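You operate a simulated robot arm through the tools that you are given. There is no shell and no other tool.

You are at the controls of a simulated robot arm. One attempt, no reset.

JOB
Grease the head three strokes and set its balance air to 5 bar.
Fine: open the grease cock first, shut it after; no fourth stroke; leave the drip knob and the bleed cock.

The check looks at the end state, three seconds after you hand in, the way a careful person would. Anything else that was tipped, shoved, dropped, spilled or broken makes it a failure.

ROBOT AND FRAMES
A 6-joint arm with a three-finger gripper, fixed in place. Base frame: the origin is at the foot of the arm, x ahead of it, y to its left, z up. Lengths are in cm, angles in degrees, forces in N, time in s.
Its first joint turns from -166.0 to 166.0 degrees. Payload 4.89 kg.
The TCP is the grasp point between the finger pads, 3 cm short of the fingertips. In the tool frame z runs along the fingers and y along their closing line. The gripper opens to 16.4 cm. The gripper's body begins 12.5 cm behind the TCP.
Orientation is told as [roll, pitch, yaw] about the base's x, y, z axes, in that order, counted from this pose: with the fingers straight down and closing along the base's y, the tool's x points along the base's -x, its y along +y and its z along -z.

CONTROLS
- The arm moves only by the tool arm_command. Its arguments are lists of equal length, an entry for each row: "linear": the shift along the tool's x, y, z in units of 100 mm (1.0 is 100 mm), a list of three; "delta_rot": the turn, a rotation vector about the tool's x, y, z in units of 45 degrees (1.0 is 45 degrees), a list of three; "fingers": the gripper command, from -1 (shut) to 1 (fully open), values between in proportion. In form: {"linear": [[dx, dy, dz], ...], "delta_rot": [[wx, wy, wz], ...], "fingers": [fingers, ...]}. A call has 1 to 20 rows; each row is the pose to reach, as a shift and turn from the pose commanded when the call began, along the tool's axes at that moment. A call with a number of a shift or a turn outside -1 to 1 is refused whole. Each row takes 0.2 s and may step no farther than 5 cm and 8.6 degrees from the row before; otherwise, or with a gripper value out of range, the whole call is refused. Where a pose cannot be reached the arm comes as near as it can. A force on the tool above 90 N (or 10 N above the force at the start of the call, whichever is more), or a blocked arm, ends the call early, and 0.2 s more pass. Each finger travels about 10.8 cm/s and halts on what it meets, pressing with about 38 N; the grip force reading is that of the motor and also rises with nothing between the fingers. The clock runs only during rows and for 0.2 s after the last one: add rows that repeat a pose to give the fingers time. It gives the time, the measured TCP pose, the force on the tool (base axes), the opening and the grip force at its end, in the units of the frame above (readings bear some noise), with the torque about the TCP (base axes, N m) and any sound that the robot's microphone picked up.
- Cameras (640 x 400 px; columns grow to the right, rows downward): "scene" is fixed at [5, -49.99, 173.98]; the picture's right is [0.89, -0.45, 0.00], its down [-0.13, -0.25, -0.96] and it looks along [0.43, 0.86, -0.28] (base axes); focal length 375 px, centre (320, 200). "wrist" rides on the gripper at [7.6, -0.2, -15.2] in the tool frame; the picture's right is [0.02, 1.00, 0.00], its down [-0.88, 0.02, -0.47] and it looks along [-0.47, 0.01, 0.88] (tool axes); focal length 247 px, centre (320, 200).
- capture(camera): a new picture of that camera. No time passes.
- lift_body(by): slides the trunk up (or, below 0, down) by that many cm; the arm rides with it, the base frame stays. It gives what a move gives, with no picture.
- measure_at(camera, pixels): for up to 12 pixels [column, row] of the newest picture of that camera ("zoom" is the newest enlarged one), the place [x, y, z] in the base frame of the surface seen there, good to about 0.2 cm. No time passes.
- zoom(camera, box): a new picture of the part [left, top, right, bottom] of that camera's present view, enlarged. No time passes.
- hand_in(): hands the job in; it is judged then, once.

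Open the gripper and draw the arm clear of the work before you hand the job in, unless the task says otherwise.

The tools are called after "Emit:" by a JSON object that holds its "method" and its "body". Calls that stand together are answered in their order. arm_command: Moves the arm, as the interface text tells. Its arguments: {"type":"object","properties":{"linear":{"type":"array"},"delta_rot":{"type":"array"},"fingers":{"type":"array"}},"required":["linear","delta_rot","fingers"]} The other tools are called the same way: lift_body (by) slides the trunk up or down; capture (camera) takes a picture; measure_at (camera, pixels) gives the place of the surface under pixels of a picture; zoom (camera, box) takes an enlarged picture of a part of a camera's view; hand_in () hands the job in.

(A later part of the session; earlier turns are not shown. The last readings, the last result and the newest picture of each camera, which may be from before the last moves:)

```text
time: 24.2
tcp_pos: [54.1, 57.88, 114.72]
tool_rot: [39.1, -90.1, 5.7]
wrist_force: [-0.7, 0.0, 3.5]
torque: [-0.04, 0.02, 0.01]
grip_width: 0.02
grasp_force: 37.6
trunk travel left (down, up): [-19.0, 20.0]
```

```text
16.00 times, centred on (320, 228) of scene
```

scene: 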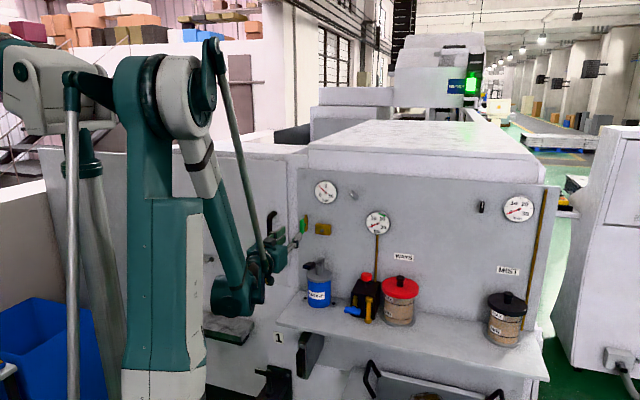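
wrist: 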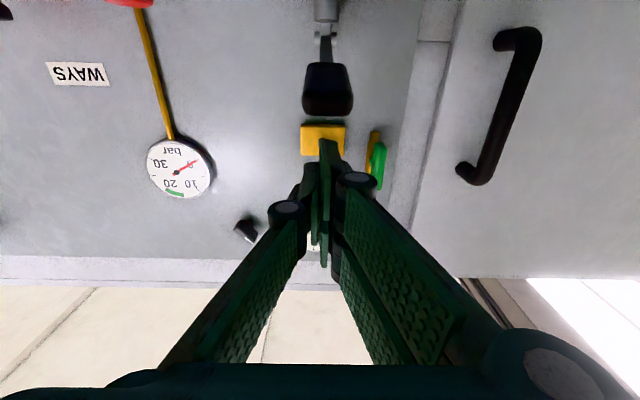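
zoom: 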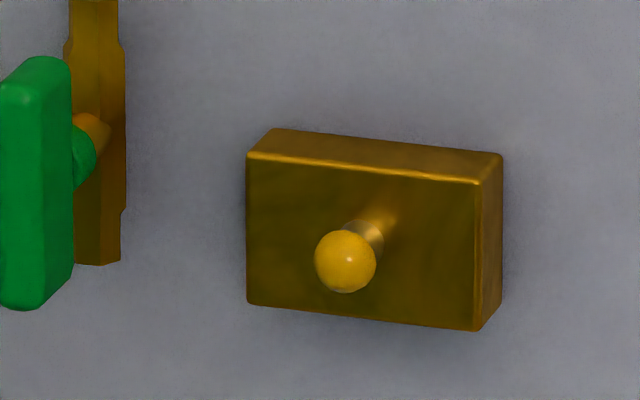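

The lever springs back with the finger (3.5 N). I raise another 4 cm so it returns fully to its top rest.

Emit:
{"method": "lift_body", "body": {"by": 4}}

Emit:
{"method": "zoom", "body": {"camera": "scene", "box": [240, 220, 368, 300]}}

Emit:
{"method": "capture", "body": {"camera": "wrist"}}

```text
time: 25.1
tcp_pos: [54.13, 57.88, 118.74]
tool_rot: [36.6, -90.0, 8.2]
wrist_force: [-0.3, 0.4, 1.7]
torque: [-0.02, 0.01, -0.02]
grip_width: 0.0
grasp_force: 37.8
trunk travel left (down, up): [-23.0, 16.0]
```

```text
5.00 times, centred on (304, 260) of scene
```

zoom: 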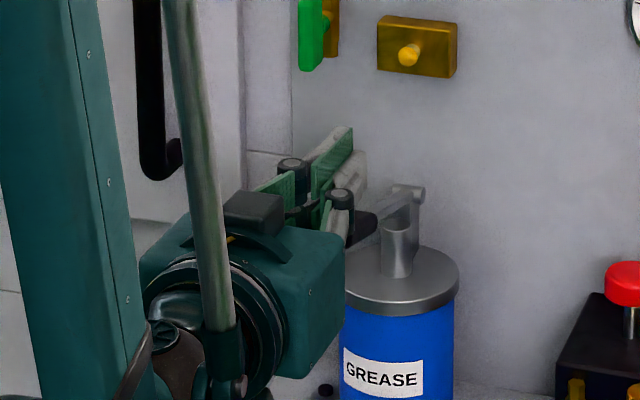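

```text
taken
```

wrist: 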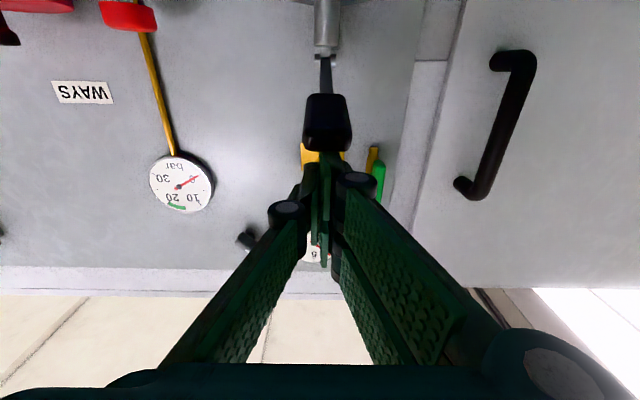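

The lever appears back at its top rest; I verify its height by measuring the grip at (327,110)–(327,148).

Emit:
{"method": "measure_at", "body": {"camera": "wrist", "pixels": [[327, 105], [327, 120], [327, 135], [327, 147], [327, 80], [327, 65]]}}

```text
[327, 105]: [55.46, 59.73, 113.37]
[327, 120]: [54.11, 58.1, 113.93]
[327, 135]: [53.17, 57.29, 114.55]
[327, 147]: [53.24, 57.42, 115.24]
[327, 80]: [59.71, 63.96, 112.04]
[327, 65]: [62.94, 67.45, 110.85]
```

The lever is back exactly at its rest position. Stroke two: lower the trunk 7.8 cm to the bottom stop.

Emit:
{"method": "lift_body", "body": {"by": -7.8}}

Emit:
{"method": "zoom", "body": {"camera": "scene", "box": [240, 220, 368, 300]}}

Emit:
{"method": "zoom", "body": {"camera": "scene", "box": [300, 215, 340, 240]}}

```text
time: 26.2
tcp_pos: [54.13, 57.82, 110.97]
tool_rot: [114.4, -90.0, -69.6]
wrist_force: [-6.7, -6.3, 14.8]
torque: [0.14, -0.03, 0.03]
grip_width: 0.0
grasp_force: 38.4
trunk travel left (down, up): [-15.2, 23.8]
```

```text
5.00 times, centred on (304, 260) of scene
```

zoom: 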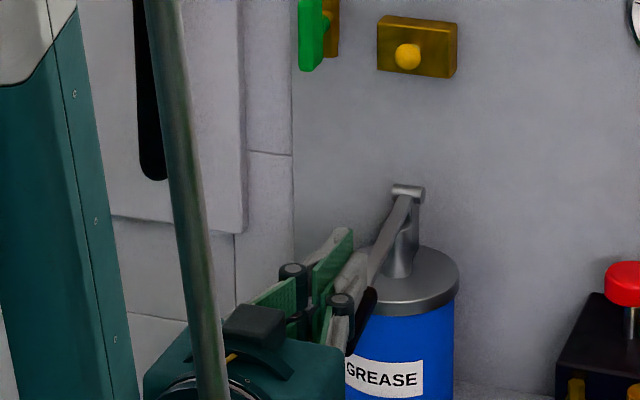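

```text
16.00 times, centred on (320, 228) of scene
```

zoom: 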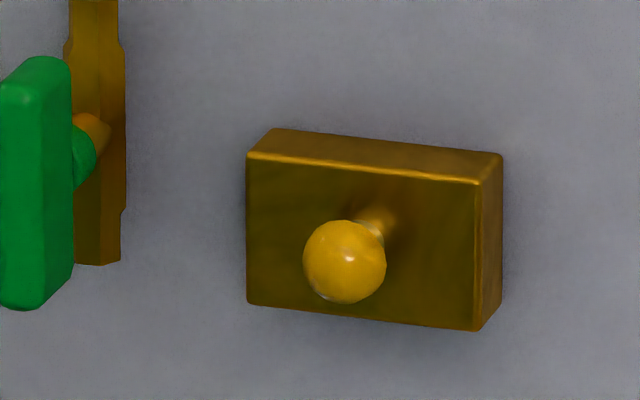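

The bead grew, so stroke two registered. I raise the trunk 7.8 cm to let the lever return fully.

Emit:
{"method": "lift_body", "body": {"by": 7.8}}

Emit:
{"method": "capture", "body": {"camera": "wrist"}}

Emit:
{"method": "measure_at", "body": {"camera": "wrist", "pixels": [[327, 105], [327, 120], [327, 135], [327, 147], [327, 80], [327, 65]]}}

```text
time: 27.4
tcp_pos: [54.22, 57.91, 118.78]
tool_rot: [36.8, -90.0, 8.1]
wrist_force: [-0.3, -0.8, 1.5]
torque: [-0.03, 0.04, -0.04]
grip_width: 0.0
grasp_force: 37.9
trunk travel left (down, up): [-23.0, 16.0]
```

```text
taken
```

wrist: 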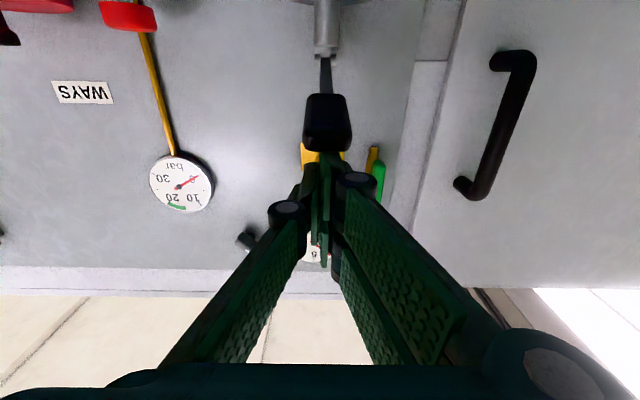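

```text
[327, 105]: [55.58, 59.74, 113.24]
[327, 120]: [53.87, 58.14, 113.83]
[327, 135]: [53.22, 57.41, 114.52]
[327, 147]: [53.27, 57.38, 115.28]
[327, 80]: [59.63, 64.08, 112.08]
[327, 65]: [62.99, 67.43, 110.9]
```

The lever is back at rest again. Stroke three, the last: lower the trunk 7.8 cm.

Emit:
{"method": "lift_body", "body": {"by": -7.8}}

Emit:
{"method": "zoom", "body": {"camera": "scene", "box": [300, 215, 340, 240]}}

```text
time: 28.5
tcp_pos: [54.03, 57.64, 111.04]
tool_rot: [114.8, -89.9, -69.9]
wrist_force: [-6.6, -6.3, 15.7]
torque: [0.11, -0.03, 0.04]
grip_width: 0.01
grasp_force: 38.3
trunk travel left (down, up): [-15.2, 23.8]
```

```text
16.00 times, centred on (320, 228) of scene
```

zoom: 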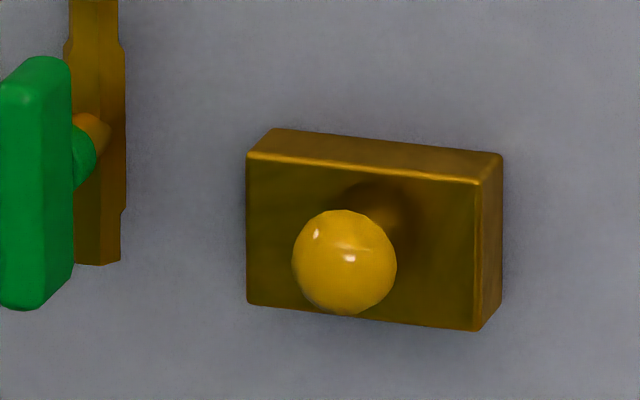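

Three strokes delivered (the bead grew evenly each time). I raise the trunk to release the lever for good and get clear.

Emit:
{"method": "lift_body", "body": {"by": 7.8}}

Emit:
{"method": "capture", "body": {"camera": "wrist"}}

Emit:
{"method": "measure_at", "body": {"camera": "wrist", "pixels": [[327, 105], [327, 135], [327, 147], [327, 80]]}}

```text
time: 29.7
tcp_pos: [54.13, 57.89, 118.79]
tool_rot: [36.8, -90.0, 8.0]
wrist_force: [0.3, 0.0, 2.1]
torque: [-0.02, -0.01, 0.02]
grip_width: 0.0
grasp_force: 38.4
trunk travel left (down, up): [-23.0, 16.0]
```

```text
taken
```

wrist: 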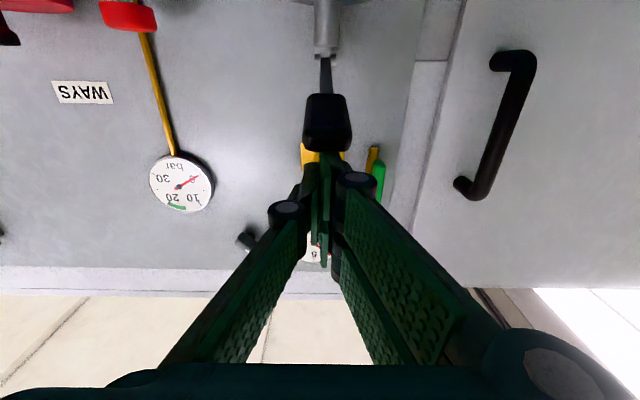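

```text
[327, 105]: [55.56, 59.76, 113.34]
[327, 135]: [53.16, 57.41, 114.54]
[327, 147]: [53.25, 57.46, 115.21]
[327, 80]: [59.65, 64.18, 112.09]
```

The lever is at rest. I move up and left to stand in front of the green handle again, opening the fingers to ~5 cm.

Emit:
{"method": "arm_command", "body": {"linear": [[-0.3, 0, -0.1], [-0.55, 0.1, -0.15], [-0.6, 0.4, -0.15], [-0.6, 0.72, -0.15], [-0.6, 0.72, -0.15]], "delta_rot": [[0, 0, 0], [0, 0, 0], [0, 0, 0], [0, 0, 0], [0, 0, 0]], "fingers": [-1, -0.8, -0.4, -0.4, -0.4]}}

Emit:
{"method": "capture", "body": {"camera": "wrist"}}

```text
time: 30.9
tcp_pos: [48.02, 61.88, 124.72]
tool_rot: [26.4, -89.9, 18.4]
wrist_force: [-0.3, -0.1, 0.5]
torque: [-0.02, 0.02, -0.07]
grip_width: 4.91
grasp_force: 0.1
trunk travel left (down, up): [-23.0, 16.0]
```

```text
taken
```

wrist: 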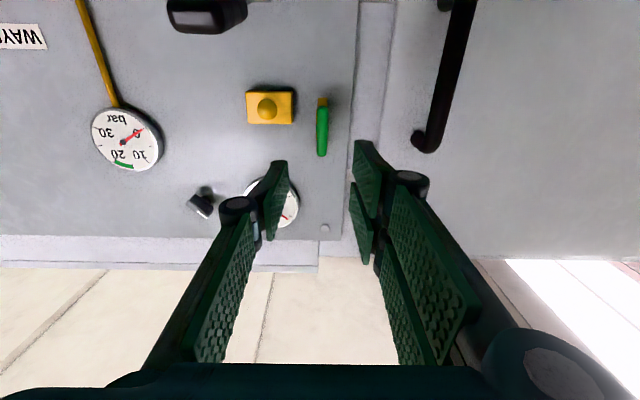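

I'm in front of the green handle (now vertical, wrist view (321,130)). To get more wrist range for the closing turn, I raise the arm 8 cm and then lower the trunk 8 cm.

Emit:
{"method": "arm_command", "body": {"linear": [[-0.3, 0, 0], [-0.6, 0, 0], [-0.8, 0, 0]], "delta_rot": [[0, 0, 0], [0, 0, 0], [0, 0, 0]], "fingers": [-0.4, -0.4, -0.4]}}

Emit:
{"method": "lift_body", "body": {"by": -8.5}}

Emit:
{"method": "capture", "body": {"camera": "wrist"}}

Emit:
{"method": "measure_at", "body": {"camera": "wrist", "pixels": [[321, 110], [321, 130], [321, 150], [317, 130], [326, 130], [268, 105], [264, 108], [204, 202], [290, 205]]}}

```text
time: 31.7
tcp_pos: [48.12, 61.97, 132.75]
tool_rot: [34.9, -90.1, 9.9]
wrist_force: [-0.3, 0.8, 0.2]
torque: [-0.01, -0.02, 0.03]
grip_width: 4.9
grasp_force: 0.0
trunk travel left (down, up): [-23.0, 16.0]
```

```text
time: 32.9
tcp_pos: [48.1, 61.86, 124.15]
tool_rot: [32.9, -90.0, 12.0]
wrist_force: [-0.1, -0.3, -0.1]
torque: [0.01, 0.01, -0.01]
grip_width: 4.94
grasp_force: 0.1
trunk travel left (down, up): [-14.5, 24.5]
```

```text
taken
```

wrist: 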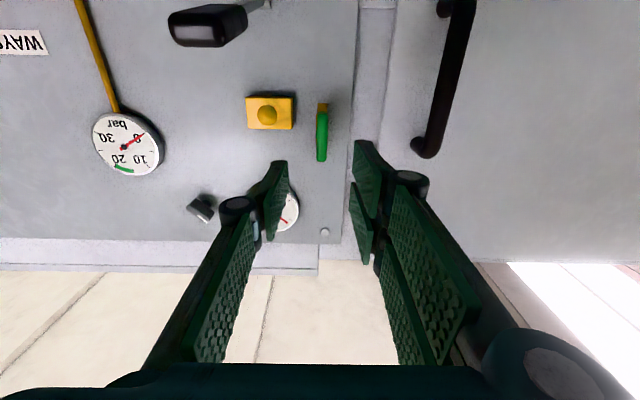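

```text
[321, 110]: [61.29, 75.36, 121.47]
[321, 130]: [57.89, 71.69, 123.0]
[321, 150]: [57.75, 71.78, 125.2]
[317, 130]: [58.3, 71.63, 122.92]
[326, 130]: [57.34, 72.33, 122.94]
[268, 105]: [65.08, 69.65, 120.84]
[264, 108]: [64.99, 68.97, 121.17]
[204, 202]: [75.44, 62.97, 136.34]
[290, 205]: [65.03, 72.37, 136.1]
```

I'm at the same height with the trunk lower. I advance toward the vertical handle between the open fingers (12.6 cm in two calls).

Emit:
{"method": "arm_command", "body": {"linear": [[0, 0.013, 0.3], [0, 0.013, 0.6], [0, 0.013, 0.88]], "delta_rot": [[0, 0, 0], [0, 0, 0], [0, 0, 0]], "fingers": [-0.4, -0.4, -0.4]}}

Emit:
{"method": "capture", "body": {"camera": "wrist"}}

```text
time: 33.7
tcp_pos: [53.98, 68.29, 124.22]
tool_rot: [69.3, -90.0, -24.5]
wrist_force: [-0.8, -0.9, 1.0]
torque: [-0.06, 0.07, -0.02]
grip_width: 4.91
grasp_force: 0.0
trunk travel left (down, up): [-14.5, 24.5]
```

```text
taken
```

wrist: 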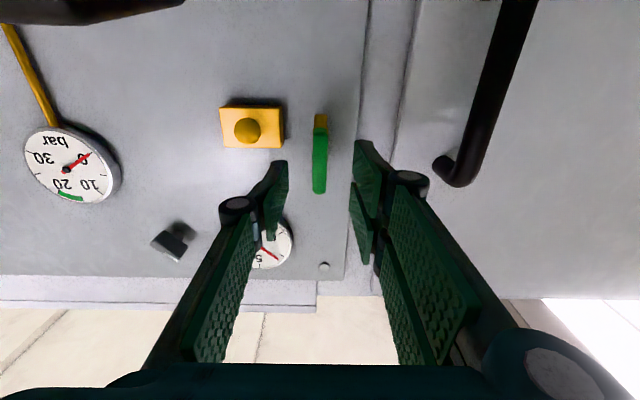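

The handle (319,160) is centred between the pads. I advance the last 3.9 cm with a 0.25 cm rightward correction, then close.

Emit:
{"method": "arm_command", "body": {"linear": [[0.01, -0.025, 0.2], [0.01, -0.025, 0.39], [0.01, -0.025, 0.39], [0.01, -0.025, 0.39], [0.01, -0.025, 0.39], [0.01, -0.025, 0.39]], "delta_rot": [[0, 0, 0], [0, 0, 0], [0, 0, 0], [0, 0, 0], [0, 0, 0], [0, 0, 0]], "fingers": [-0.4, -0.4, -0.6, -1, -1, -1]}}

Emit:
{"method": "zoom", "body": {"camera": "scene", "box": [260, 195, 340, 245]}}

```text
time: 35.1
tcp_pos: [56.98, 71.22, 123.85]
tool_rot: [-44.6, -89.8, 89.4]
wrist_force: [-11.8, 28.3, 7.8]
torque: [0.27, -0.17, 0.77]
grip_width: 1.25
grasp_force: 44.7
trunk travel left (down, up): [-14.5, 24.5]
```

```text
8.00 times, centred on (300, 220) of scene
```

zoom: 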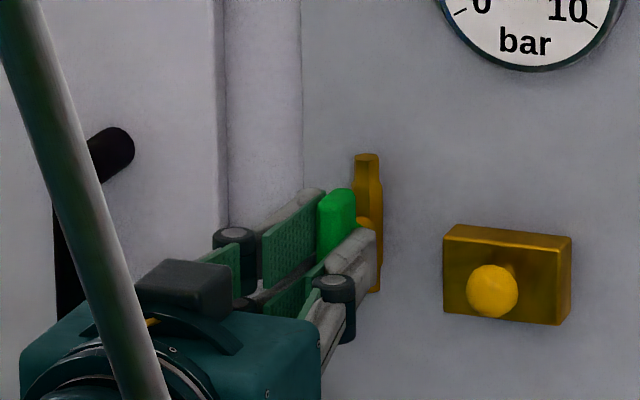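

The handle is gripped (1.25 cm). I take out the ~28 N sideways load (0.1 cm left) and turn clockwise 45°.

Emit:
{"method": "arm_command", "body": {"linear": [[-0.01, 0.013, 0], [-0.01, 0.013, 0], [-0.01, 0.013, 0], [-0.01, 0.013, 0], [-0.01, 0.013, 0], [-0.01, 0.013, 0], [-0.01, 0.013, 0]], "delta_rot": [[0, 0, 0.05], [0, 0, 0.2], [0, 0, 0.36], [0, 0, 0.52], [0, 0, 0.68], [0, 0, 0.84], [0, 0, 1.0]], "fingers": [-1, -1, -1, -1, -1, -1, -1]}}

Emit:
{"method": "zoom", "body": {"camera": "scene", "box": [260, 195, 340, 245]}}

```text
time: 36.7
tcp_pos: [57.08, 71.18, 123.96]
tool_rot: [90.0, -44.9, -45.2]
wrist_force: [-21.0, 31.6, -13.6]
torque: [-0.35, 0.31, 1.04]
grip_width: 1.3
grasp_force: 45.2
trunk travel left (down, up): [-14.5, 24.5]
```

```text
8.00 times, centred on (300, 220) of scene
```

zoom: 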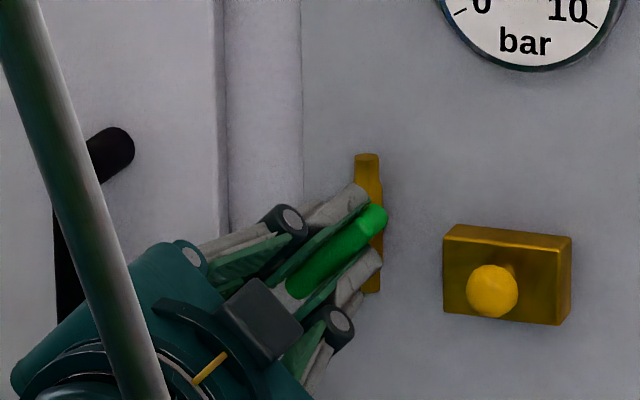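

It's turning well. I shift 0.15 cm left to ease the side load and turn the remaining 45° clockwise to horizontal.

Emit:
{"method": "arm_command", "body": {"linear": [[0.011, 0.009, 0], [0.011, 0.009, 0], [0.011, 0.009, 0], [0.011, 0.009, 0], [0.011, 0.009, 0], [0.011, 0.009, 0], [0.011, 0.009, 0]], "delta_rot": [[0, 0, 0.05], [0, 0, 0.2], [0, 0, 0.36], [0, 0, 0.52], [0, 0, 0.68], [0, 0, 0.84], [0, 0, 1.0]], "fingers": [-1, -1, -1, -1, -1, -1, -1]}}

Emit:
{"method": "zoom", "body": {"camera": "scene", "box": [260, 195, 340, 245]}}

Emit:
{"method": "capture", "body": {"camera": "wrist"}}

```text
time: 38.3
tcp_pos: [57.02, 71.13, 124.07]
tool_rot: [88.6, -0.2, -44.8]
wrist_force: [-22.2, 22.8, -4.9]
torque: [0.19, -0.13, 0.14]
grip_width: 1.31
grasp_force: 44.7
trunk travel left (down, up): [-14.5, 24.5]
```

```text
8.00 times, centred on (300, 220) of scene
```

zoom: 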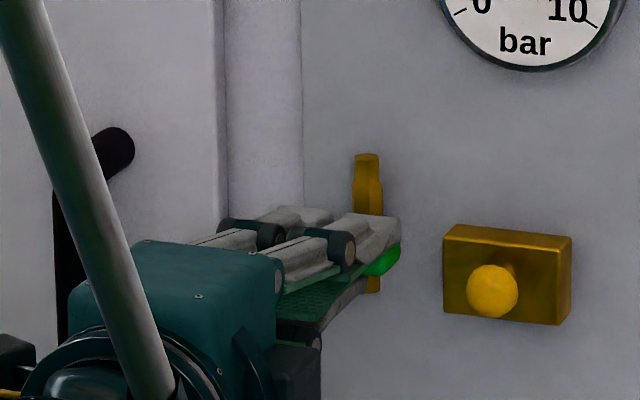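

```text
taken
```

wrist: 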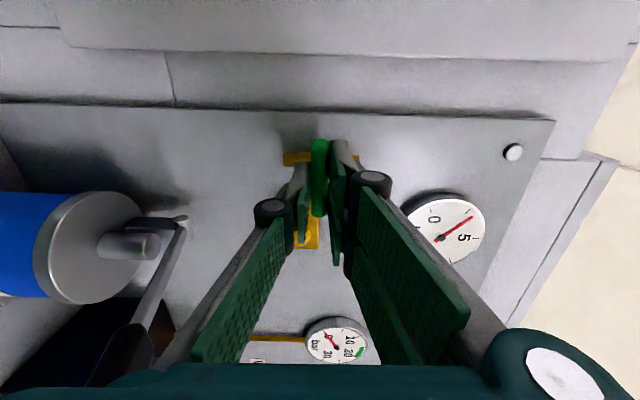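

The handle is back horizontal. I nudge 4° more clockwise to confirm it is against the shut stop.

Emit:
{"method": "arm_command", "body": {"linear": [[0, 0, 0], [0, 0, 0], [0, 0, 0]], "delta_rot": [[0, 0, 0.05], [0, 0, 0.09], [0, 0, 0.09]], "fingers": [-1, -1, -1]}}

```text
time: 39.1
tcp_pos: [57.28, 70.86, 124.15]
tool_rot: [87.9, 3.6, -44.7]
wrist_force: [-21.9, 27.3, 13.7]
torque: [-0.67, -1.85, 1.14]
grip_width: 1.5
grasp_force: 44.9
out of reach, approached as far as the arm can: row 1, 2, 3
trunk travel left (down, up): [-14.5, 24.5]
```

The torque rose to about −1.8 N·m with the grip wedging: the cock is on its shut stop. I open the fingers in place and back away 10 cm.

Emit:
{"method": "arm_command", "body": {"linear": [[0, 0, 0], [0, 0, 0], [0, 0, 0], [0, 0, -0.2], [0, 0, -0.5], [0, 0, -0.8], [0, 0, -1.0]], "delta_rot": [[0, 0, 0], [0, 0, 0], [0, 0, 0], [0, 0, 0], [0, 0, 0], [0, 0, 0], [0, 0, 0]], "fingers": [-0.6, -0.35, -0.35, -0.35, -0.35, -0.35, -0.35]}}

Emit:
{"method": "capture", "body": {"camera": "wrist"}}

Emit:
{"method": "zoom", "body": {"camera": "scene", "box": [270, 185, 366, 245]}}

```text
time: 40.7
tcp_pos: [50.97, 63.13, 124.4]
tool_rot: [87.7, 3.6, -44.7]
wrist_force: [1.1, -0.5, -1.0]
torque: [0.02, -0.03, 0.06]
grip_width: 5.32
grasp_force: 0.1
out of reach, approached as far as the arm can: row 4, 5, 6, 7
trunk travel left (down, up): [-14.5, 24.5]
```

```text
taken
```

wrist: 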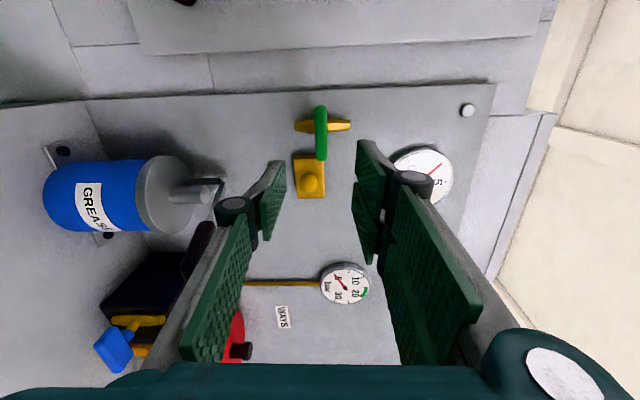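

```text
6.67 times, centred on (318, 215) of scene
```

zoom: 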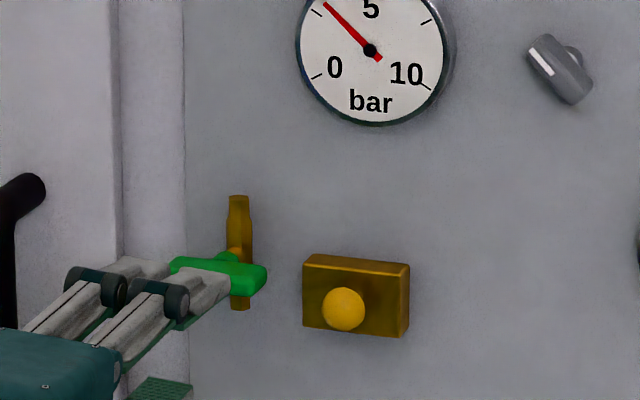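

The grease cock is shut again (green bar across the pipe) and the bead sits undisturbed. Now I roll the tool back by 45°, then go on toward the silver air knob.

Emit:
{"method": "arm_command", "body": {"linear": [[0, 0, -0.05], [0, 0, -0.1], [0, 0, -0.1], [0, 0, -0.1], [0, 0, -0.1], [0, 0, -0.1]], "delta_rot": [[0, 0, -0.167], [0, 0, -0.333], [0, 0, -0.5], [0, 0, -0.667], [0, 0, -0.833], [0, 0, -1.0]], "fingers": [-0.35, -0.35, -0.35, -0.35, -0.35, -0.35]}}

Emit:
{"method": "arm_command", "body": {"linear": [[0, 0, 0], [0, 0, 0], [0, 0, 0], [0, 0, 0], [0, 0, 0], [0, 0, 0]], "delta_rot": [[0, 0, -0.167], [0, 0, -0.333], [0, 0, -0.5], [0, 0, -0.667], [0, 0, -0.833], [0, 0, -1.0]], "fingers": [-0.35, -0.35, -0.35, -0.35, -0.35, -0.35]}}

Emit:
{"method": "lift_body", "body": {"by": 13}}

Emit:
{"method": "capture", "body": {"camera": "wrist"}}

Emit:
{"method": "capture", "body": {"camera": "scene"}}

```text
time: 42.1
tcp_pos: [50.24, 62.54, 124.09]
tool_rot: [89.9, -41.0, -45.1]
wrist_force: [0.6, 0.3, 0.1]
torque: [0.01, 0.0, 0.02]
grip_width: 5.36
grasp_force: 0.1
trunk travel left (down, up): [-14.5, 24.5]
```

```text
time: 43.5
tcp_pos: [50.2, 62.46, 124.08]
tool_rot: [89.5, -86.0, -44.7]
wrist_force: [0.3, 0.0, -0.4]
torque: [0.02, -0.03, -0.04]
grip_width: 5.32
grasp_force: 0.0
trunk travel left (down, up): [-14.5, 24.5]
```

```text
time: 45.1
tcp_pos: [50.31, 62.54, 137.03]
tool_rot: [89.5, -85.9, -44.5]
wrist_force: [-0.6, 0.7, -0.6]
torque: [0.02, -0.01, -0.03]
grip_width: 5.35
grasp_force: 0.1
trunk travel left (down, up): [-27.5, 11.5]
```

```text
taken
```

wrist: 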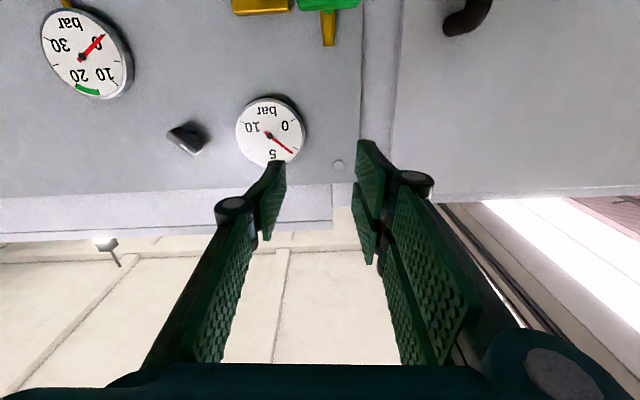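

```text
taken
```

scene: 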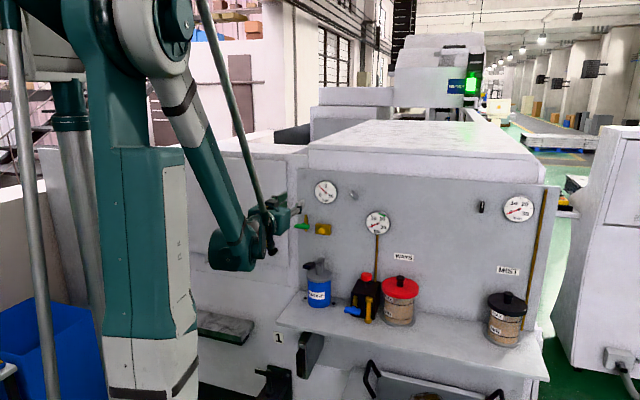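

The wrist view shows the silver knob at (187,138) upside-down. I zoom in and measure it.

Emit:
{"method": "zoom", "body": {"camera": "wrist", "box": [147, 113, 227, 163]}}

Emit:
{"method": "measure_at", "body": {"camera": "zoom", "pixels": [[190, 140], [240, 180], [290, 220], [350, 260], [410, 290], [360, 200], [400, 240], [440, 270], [380, 140], [480, 200], [220, 190], [350, 290]]}}

```text
8.00 times, centred on (187, 138) of wrist
```

zoom: 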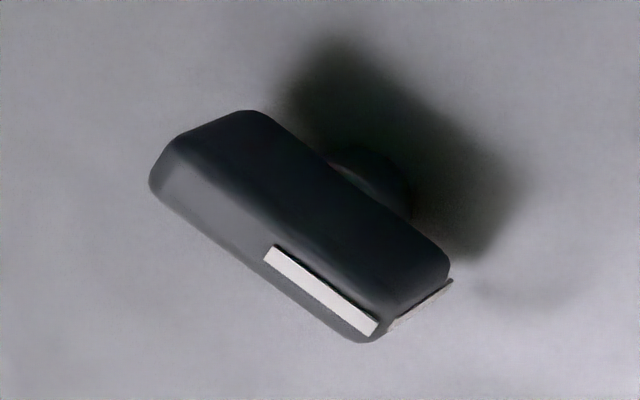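

```text
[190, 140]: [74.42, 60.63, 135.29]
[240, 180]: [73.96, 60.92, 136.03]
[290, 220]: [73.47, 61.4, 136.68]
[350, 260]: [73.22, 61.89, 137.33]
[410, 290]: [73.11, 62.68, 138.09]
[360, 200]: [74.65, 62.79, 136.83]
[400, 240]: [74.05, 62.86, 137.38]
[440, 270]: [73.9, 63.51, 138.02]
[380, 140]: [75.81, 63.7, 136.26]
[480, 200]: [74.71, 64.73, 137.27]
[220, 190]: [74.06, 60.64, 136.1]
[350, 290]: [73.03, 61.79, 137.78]
```

The knob bar runs from about (u 9.9, z 135.1) to (u 7.4, z 138.1), i.e. about 40° counter-clockwise of vertical, front face at w≈95.3. I move right while rolling the tool counter-clockwise to match.

Emit:
{"method": "arm_command", "body": {"linear": [[-0.02, -0.29, 0], [-0.04, -0.58, 0], [-0.06, -0.87, 0]], "delta_rot": [[0, 0, -0.16], [0, 0, -0.32], [0, 0, -0.49]], "fingers": [-0.35, -0.35, -0.35]}}

Emit:
{"method": "arm_command", "body": {"linear": [[0.09, -0.28, 0], [0.18, -0.55, 0], [0.267, -0.823, 0]], "delta_rot": [[0, 0, -0.16], [0, 0, -0.32], [0, 0, -0.49]], "fingers": [-0.35, -0.35, -0.35]}}

Emit:
{"method": "capture", "body": {"camera": "wrist"}}

Emit:
{"method": "capture", "body": {"camera": "scene"}}

```text
time: 45.9
tcp_pos: [56.22, 56.38, 136.79]
tool_rot: [-90.0, -71.9, 134.8]
wrist_force: [-1.3, 0.0, 0.3]
torque: [0.0, 0.03, -0.09]
grip_width: 5.32
grasp_force: 0.2
trunk travel left (down, up): [-27.5, 11.5]
```

```text
time: 46.7
tcp_pos: [62.6, 50.35, 136.98]
tool_rot: [-89.9, -49.9, 134.8]
wrist_force: [0.4, 0.6, -0.4]
torque: [0.0, 0.03, -0.07]
grip_width: 5.33
grasp_force: 0.1
trunk travel left (down, up): [-27.5, 11.5]
```

```text
taken
```

wrist: 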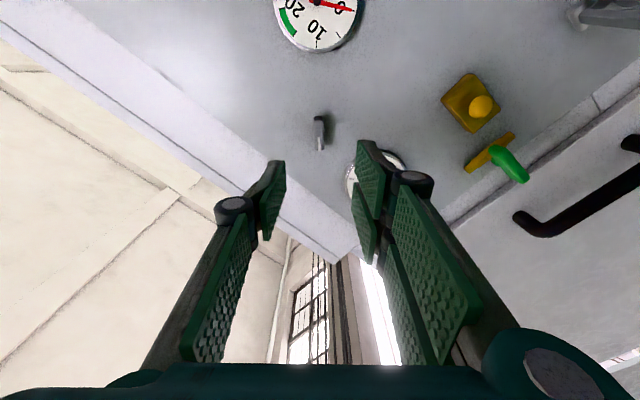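

```text
taken
```

scene: 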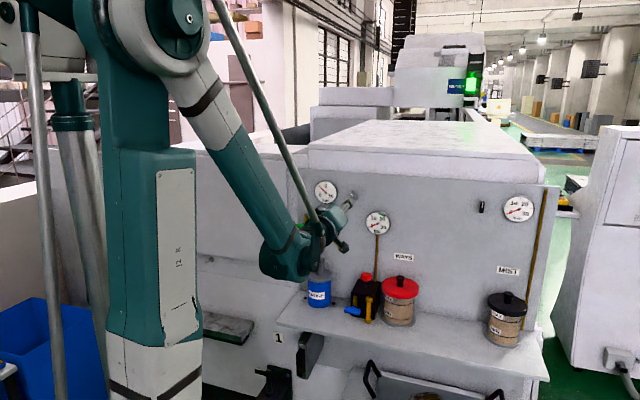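

The tool is rolled −40° and in the wrist view the knob (319,133) now stands upright between the fingers. I zoom to check alignment and measure.

Emit:
{"method": "zoom", "body": {"camera": "wrist", "box": [287, 113, 351, 153]}}

Emit:
{"method": "measure_at", "body": {"camera": "zoom", "pixels": [[320, 300], [340, 300], [300, 300], [320, 250], [290, 250], [350, 250], [320, 200], [320, 150], [350, 150], [320, 350], [370, 200], [320, 100]]}}

```text
10.00 times, centred on (319, 133) of wrist
```

zoom: 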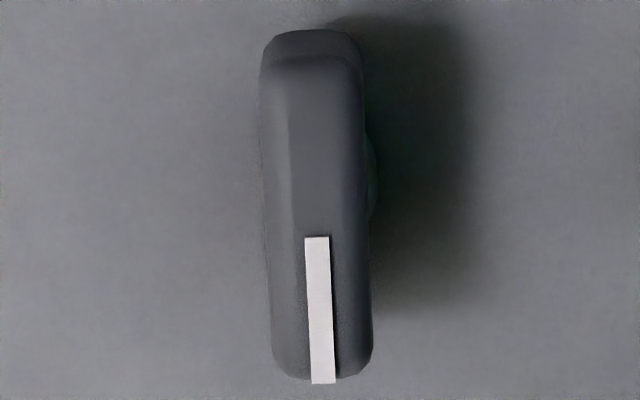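

```text
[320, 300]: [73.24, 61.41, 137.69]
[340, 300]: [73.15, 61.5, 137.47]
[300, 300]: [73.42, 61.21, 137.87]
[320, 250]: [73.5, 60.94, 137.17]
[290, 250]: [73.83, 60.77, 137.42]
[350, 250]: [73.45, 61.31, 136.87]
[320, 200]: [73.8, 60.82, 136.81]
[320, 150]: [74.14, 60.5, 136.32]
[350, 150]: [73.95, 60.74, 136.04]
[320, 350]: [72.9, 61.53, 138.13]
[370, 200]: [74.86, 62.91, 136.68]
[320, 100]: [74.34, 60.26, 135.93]
```

The bar is tilted ~2.5° more than the tool; its axis is about u 9.1, z 136.9. I correct the offset and roll and advance 8.7 cm.

Emit:
{"method": "arm_command", "body": {"linear": [[0.035, -0.029, 0.2], [0.035, -0.029, 0.45], [0.035, -0.029, 0.7], [0.035, -0.029, 0.87]], "delta_rot": [[0, 0, -0.055], [0, 0, -0.055], [0, 0, -0.055], [0, 0, -0.055]], "fingers": [-0.35, -0.4, -0.5, -0.5]}}

Emit:
{"method": "capture", "body": {"camera": "wrist"}}

Emit:
{"method": "zoom", "body": {"camera": "wrist", "box": [256, 120, 384, 200]}}

```text
time: 47.7
tcp_pos: [69.17, 56.01, 136.81]
tool_rot: [-90.0, -47.5, 134.9]
wrist_force: [-0.7, -0.2, 0.1]
torque: [-0.01, -0.01, 0.01]
grip_width: 4.12
grasp_force: 0.1
trunk travel left (down, up): [-27.5, 11.5]
```

```text
taken
```

wrist: 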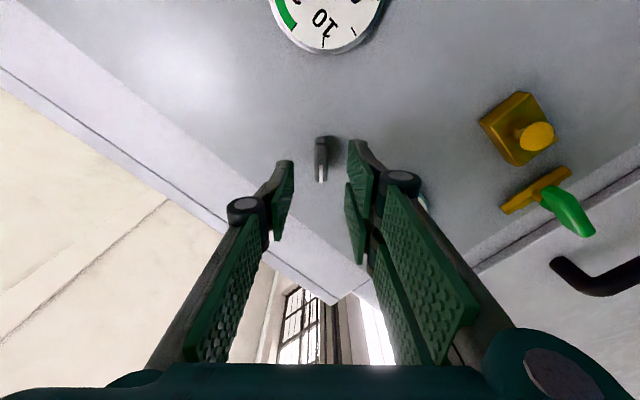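

```text
5.00 times, centred on (320, 160) of wrist
```

zoom: 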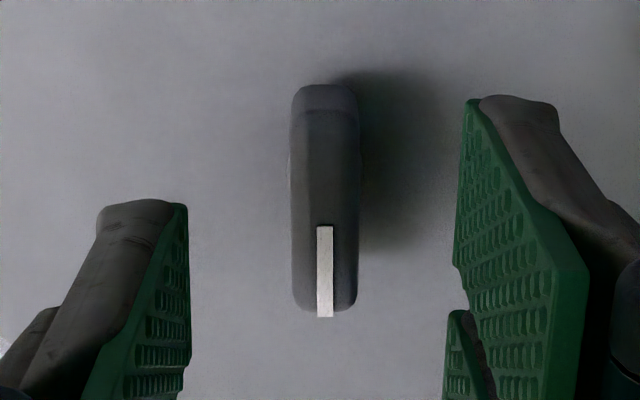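

The knob's centre (321,161) coincides with the tool axis's projection and the strip is vertical, so alignment is good. I advance 5.1 cm straight in.

Emit:
{"method": "arm_command", "body": {"linear": [[0, 0, 0.15], [0, 0, 0.3], [0, 0, 0.42], [0, 0, 0.51]], "delta_rot": [[0, 0, 0], [0, 0, 0], [0, 0, 0], [0, 0, 0]], "fingers": [-0.5, -0.5, -0.5, -0.5]}}

Emit:
{"method": "capture", "body": {"camera": "wrist"}}

Emit:
{"method": "zoom", "body": {"camera": "scene", "box": [300, 165, 396, 225]}}

```text
time: 48.7
tcp_pos: [72.73, 59.64, 136.98]
tool_rot: [-89.9, -47.6, 134.9]
wrist_force: [0.6, -0.1, 0.4]
torque: [-0.02, 0.03, 0.0]
grip_width: 4.11
grasp_force: 0.0
trunk travel left (down, up): [-27.5, 11.5]
```

```text
taken
```

wrist: 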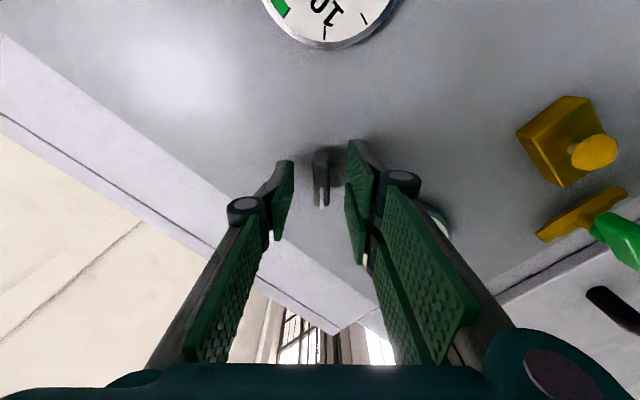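

```text
6.67 times, centred on (348, 195) of scene
```

zoom: 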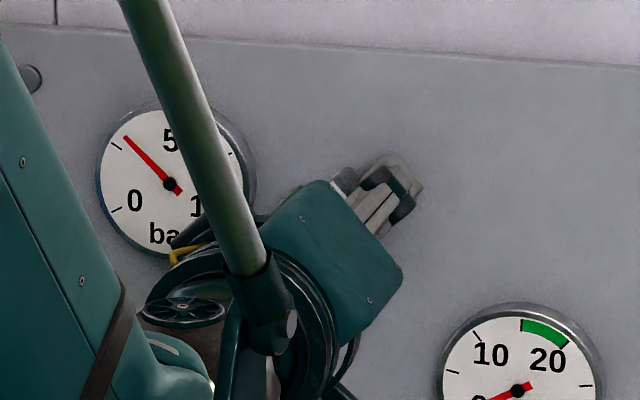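

The pads straddle the knob at w≈93.6, and the gauge needle is visible in the scene view. I close on the knob.

Emit:
{"method": "arm_command", "body": {"linear": [[0, 0, 0], [0, 0, 0], [0, 0, 0], [0, 0, 0]], "delta_rot": [[0, 0, 0], [0, 0, 0], [0, 0, 0], [0, 0, 0]], "fingers": [-0.7, -1, -1, -1]}}

Emit:
{"method": "zoom", "body": {"camera": "scene", "box": [300, 170, 364, 210]}}

```text
time: 49.7
tcp_pos: [72.64, 59.66, 136.93]
tool_rot: [-89.9, -47.5, 134.8]
wrist_force: [-10.2, 4.4, -14.9]
torque: [0.16, -0.21, 0.9]
grip_width: 1.26
grasp_force: 44.9
trunk travel left (down, up): [-27.5, 11.5]
```

```text
10.00 times, centred on (332, 190) of scene
```

zoom: 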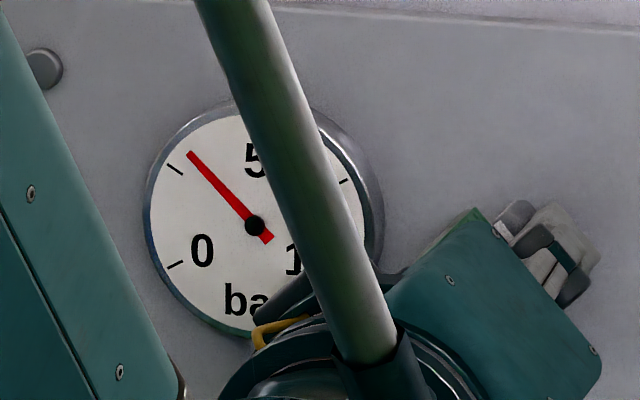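

The knob is gripped (1.26 cm). I turn clockwise by 10° and check how the gauge responds.

Emit:
{"method": "arm_command", "body": {"linear": [[0, 0, 0], [0, 0, 0], [0, 0, 0]], "delta_rot": [[0, 0, 0.11], [0, 0, 0.22], [0, 0, 0.22]], "fingers": [-1, -1, -1]}}

Emit:
{"method": "zoom", "body": {"camera": "scene", "box": [300, 170, 364, 210]}}

```text
time: 50.5
tcp_pos: [72.61, 59.74, 136.79]
tool_rot: [-89.9, -57.3, 134.8]
wrist_force: [-20.9, 5.5, -28.7]
torque: [-0.35, 0.27, 0.73]
grip_width: 1.28
grasp_force: 44.9
trunk travel left (down, up): [-27.5, 11.5]
```

```text
10.00 times, centred on (332, 190) of scene
```

zoom: 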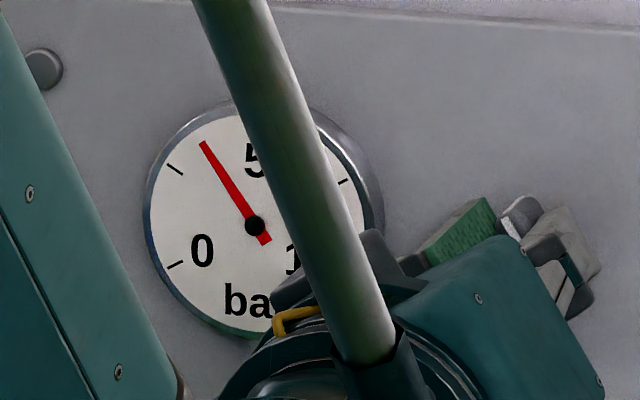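

The needle follows about 1:1 (now ~3.4 bar, scale ≈24°/bar). I ease the side load and turn another 30° clockwise.

Emit:
{"method": "arm_command", "body": {"linear": [[0.006, 0.012, 0], [0.006, 0.012, 0], [0.006, 0.012, 0], [0.006, 0.012, 0], [0.006, 0.012, 0]], "delta_rot": [[0, 0, 0.16], [0, 0, 0.33], [0, 0, 0.5], [0, 0, 0.667], [0, 0, 0.667]], "fingers": [-1, -1, -1, -1, -1]}}

Emit:
{"method": "zoom", "body": {"camera": "scene", "box": [300, 170, 364, 210]}}

Emit:
{"method": "capture", "body": {"camera": "wrist"}}

```text
time: 51.7
tcp_pos: [72.49, 59.76, 136.85]
tool_rot: [-88.7, -87.4, 133.5]
wrist_force: [-8.4, 18.0, -3.0]
torque: [0.05, -0.08, 0.49]
grip_width: 1.27
grasp_force: 44.8
trunk travel left (down, up): [-27.5, 11.5]
```

```text
10.00 times, centred on (332, 190) of scene
```

zoom: 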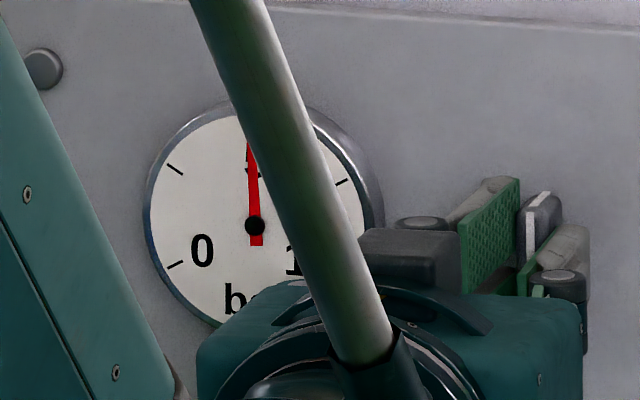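

```text
taken
```

wrist: 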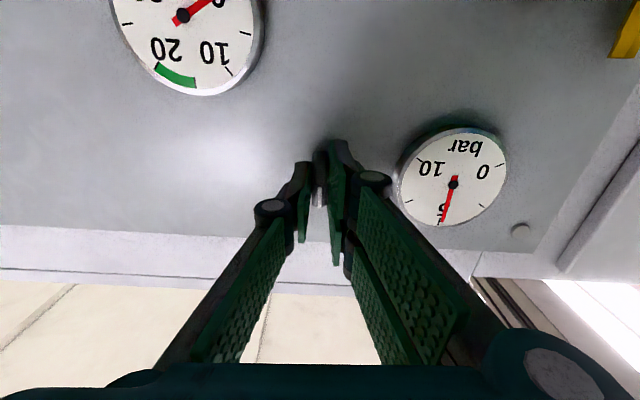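

Now the wrist camera sees the gauge well at (452,182): the needle is almost on 5. I zoom on it for a precise reading.

Emit:
{"method": "zoom", "body": {"camera": "wrist", "box": [388, 120, 516, 240]}}

Emit:
{"method": "zoom", "body": {"camera": "wrist", "box": [424, 185, 472, 230]}}

Emit:
{"method": "zoom", "body": {"camera": "scene", "box": [310, 178, 342, 198]}}

```text
3.33 times, centred on (452, 180) of wrist
```

zoom: 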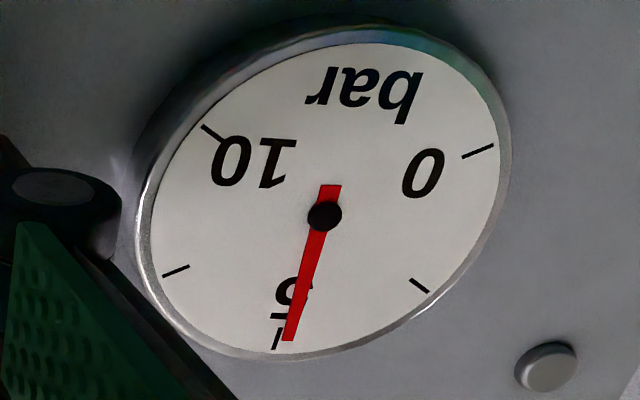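

```text
8.89 times, centred on (448, 208) of wrist
```

zoom: 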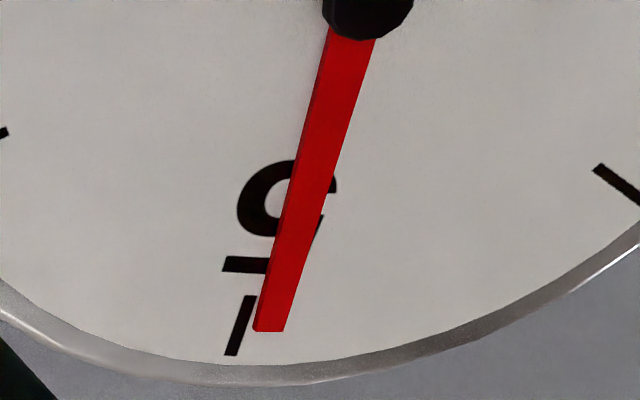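

```text
16.00 times, centred on (326, 188) of scene
```

zoom: 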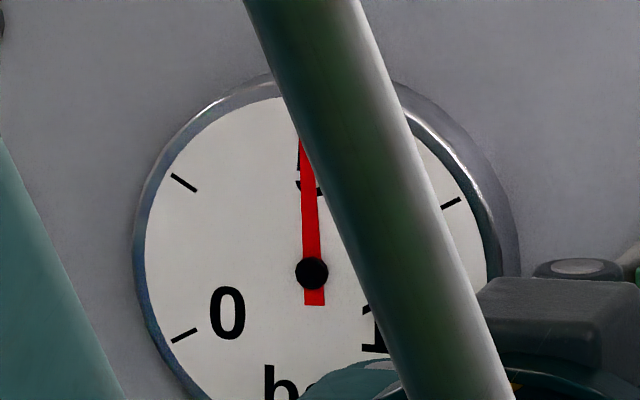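

Working out the dial geometry from both views, the needle is about 3–5° short of 5 (≈4.85 bar). I turn 4° further.

Emit:
{"method": "arm_command", "body": {"linear": [[0, 0, 0], [0, 0, 0], [0, 0, 0]], "delta_rot": [[0, 0, 0.045], [0, 0, 0.09], [0, 0, 0.09]], "fingers": [-1, -1, -1]}}

Emit:
{"method": "capture", "body": {"camera": "wrist"}}

Emit:
{"method": "zoom", "body": {"camera": "wrist", "box": [410, 125, 500, 235]}}

Emit:
{"method": "zoom", "body": {"camera": "scene", "box": [310, 178, 342, 198]}}

```text
time: 52.5
tcp_pos: [72.62, 59.94, 136.83]
tool_rot: [88.3, -88.6, -43.6]
wrist_force: [1.0, 29.8, 24.1]
torque: [0.36, -0.43, 0.49]
grip_width: 1.27
grasp_force: 45.1
trunk travel left (down, up): [-27.5, 11.5]
```

```text
taken
```

wrist: 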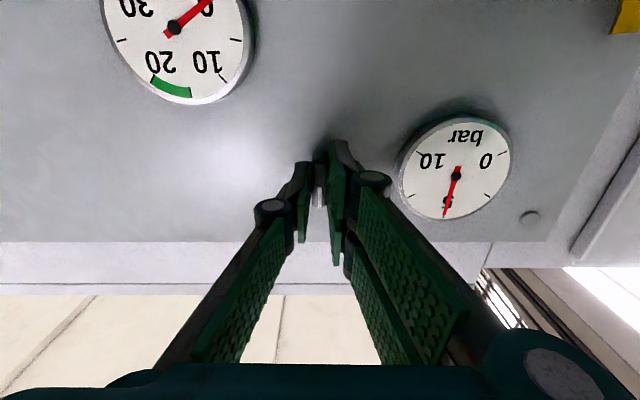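

```text
3.64 times, centred on (455, 180) of wrist
```

zoom: 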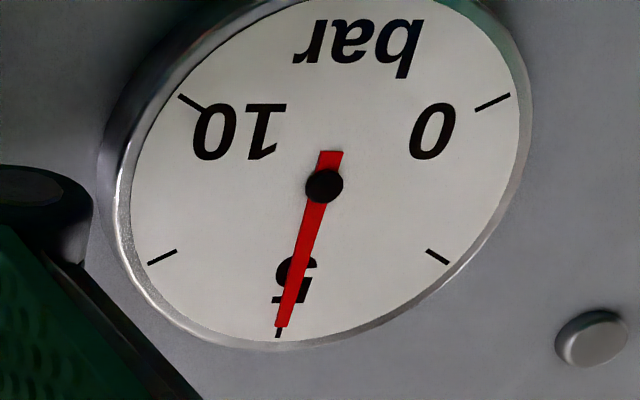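

```text
16.00 times, centred on (326, 188) of scene
```

zoom: 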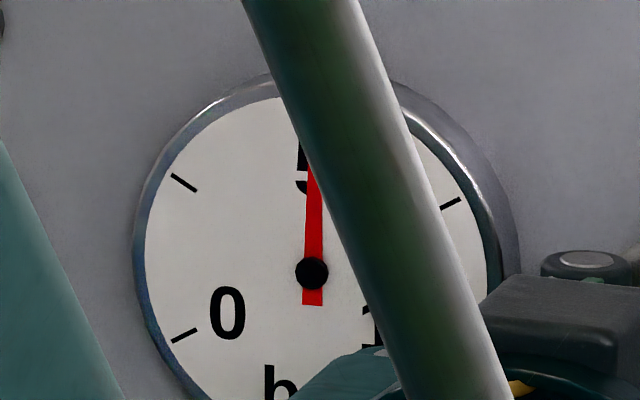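

The needle now lies on the 5 tick in both views (wrist needle 16–17° vs tick 15.8°, scene about +1°). I release the knob gently and back straight off.

Emit:
{"method": "arm_command", "body": {"linear": [[0, 0, 0], [0, 0, 0], [0, 0, 0], [0, 0, -0.15], [0, 0, -0.4], [0, 0, -0.7], [0, 0, -1.0]], "delta_rot": [[0, 0, 0], [0, 0, 0], [0, 0, 0], [0, 0, 0], [0, 0, 0], [0, 0, 0], [0, 0, 0]], "fingers": [-0.75, -0.5, -0.5, -0.5, -0.5, -0.5, -0.5]}}

Emit:
{"method": "capture", "body": {"camera": "wrist"}}

Emit:
{"method": "zoom", "body": {"camera": "scene", "box": [310, 178, 342, 198]}}

```text
time: 54.1
tcp_pos: [65.5, 52.62, 136.92]
tool_rot: [87.9, -88.4, -43.1]
wrist_force: [1.0, 0.5, 0.1]
torque: [0.03, -0.07, 0.0]
grip_width: 4.12
grasp_force: 0.2
trunk travel left (down, up): [-27.5, 11.5]
```

```text
taken
```

wrist: 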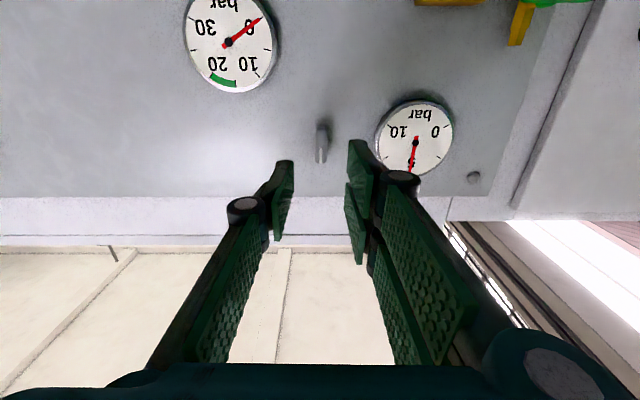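

```text
16.00 times, centred on (326, 188) of scene
```

zoom: 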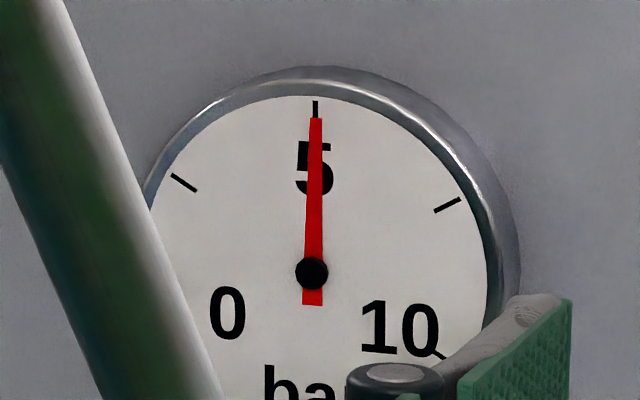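

The gauge needle sits on the 5 tick (≈5.0 bar). I back away further and open the gripper, moving the arm clear of the work.

Emit:
{"method": "arm_command", "body": {"linear": [[0, 0, -0.3], [0, 0, -0.6], [0, 0, -0.9], [-0.2, 0, -1.0], [-0.4, 0, -1.0]], "delta_rot": [[0, 0, 0], [0, 0, 0], [0, 0, 0], [0, 0, 0], [0, 0, 0]], "fingers": [-0.5, -0.5, -0.5, 0, 0.5]}}

Emit:
{"method": "capture", "body": {"camera": "scene"}}

```text
time: 55.3
tcp_pos: [58.66, 45.5, 140.96]
tool_rot: [88.1, -88.6, -43.3]
wrist_force: [0.1, 0.4, -0.8]
torque: [0.03, 0.0, -0.03]
grip_width: 12.3
grasp_force: 0.0
trunk travel left (down, up): [-27.5, 11.5]
```

```text
taken
```

scene: 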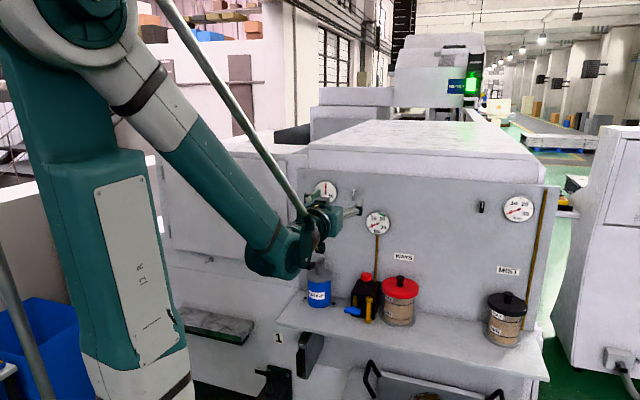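

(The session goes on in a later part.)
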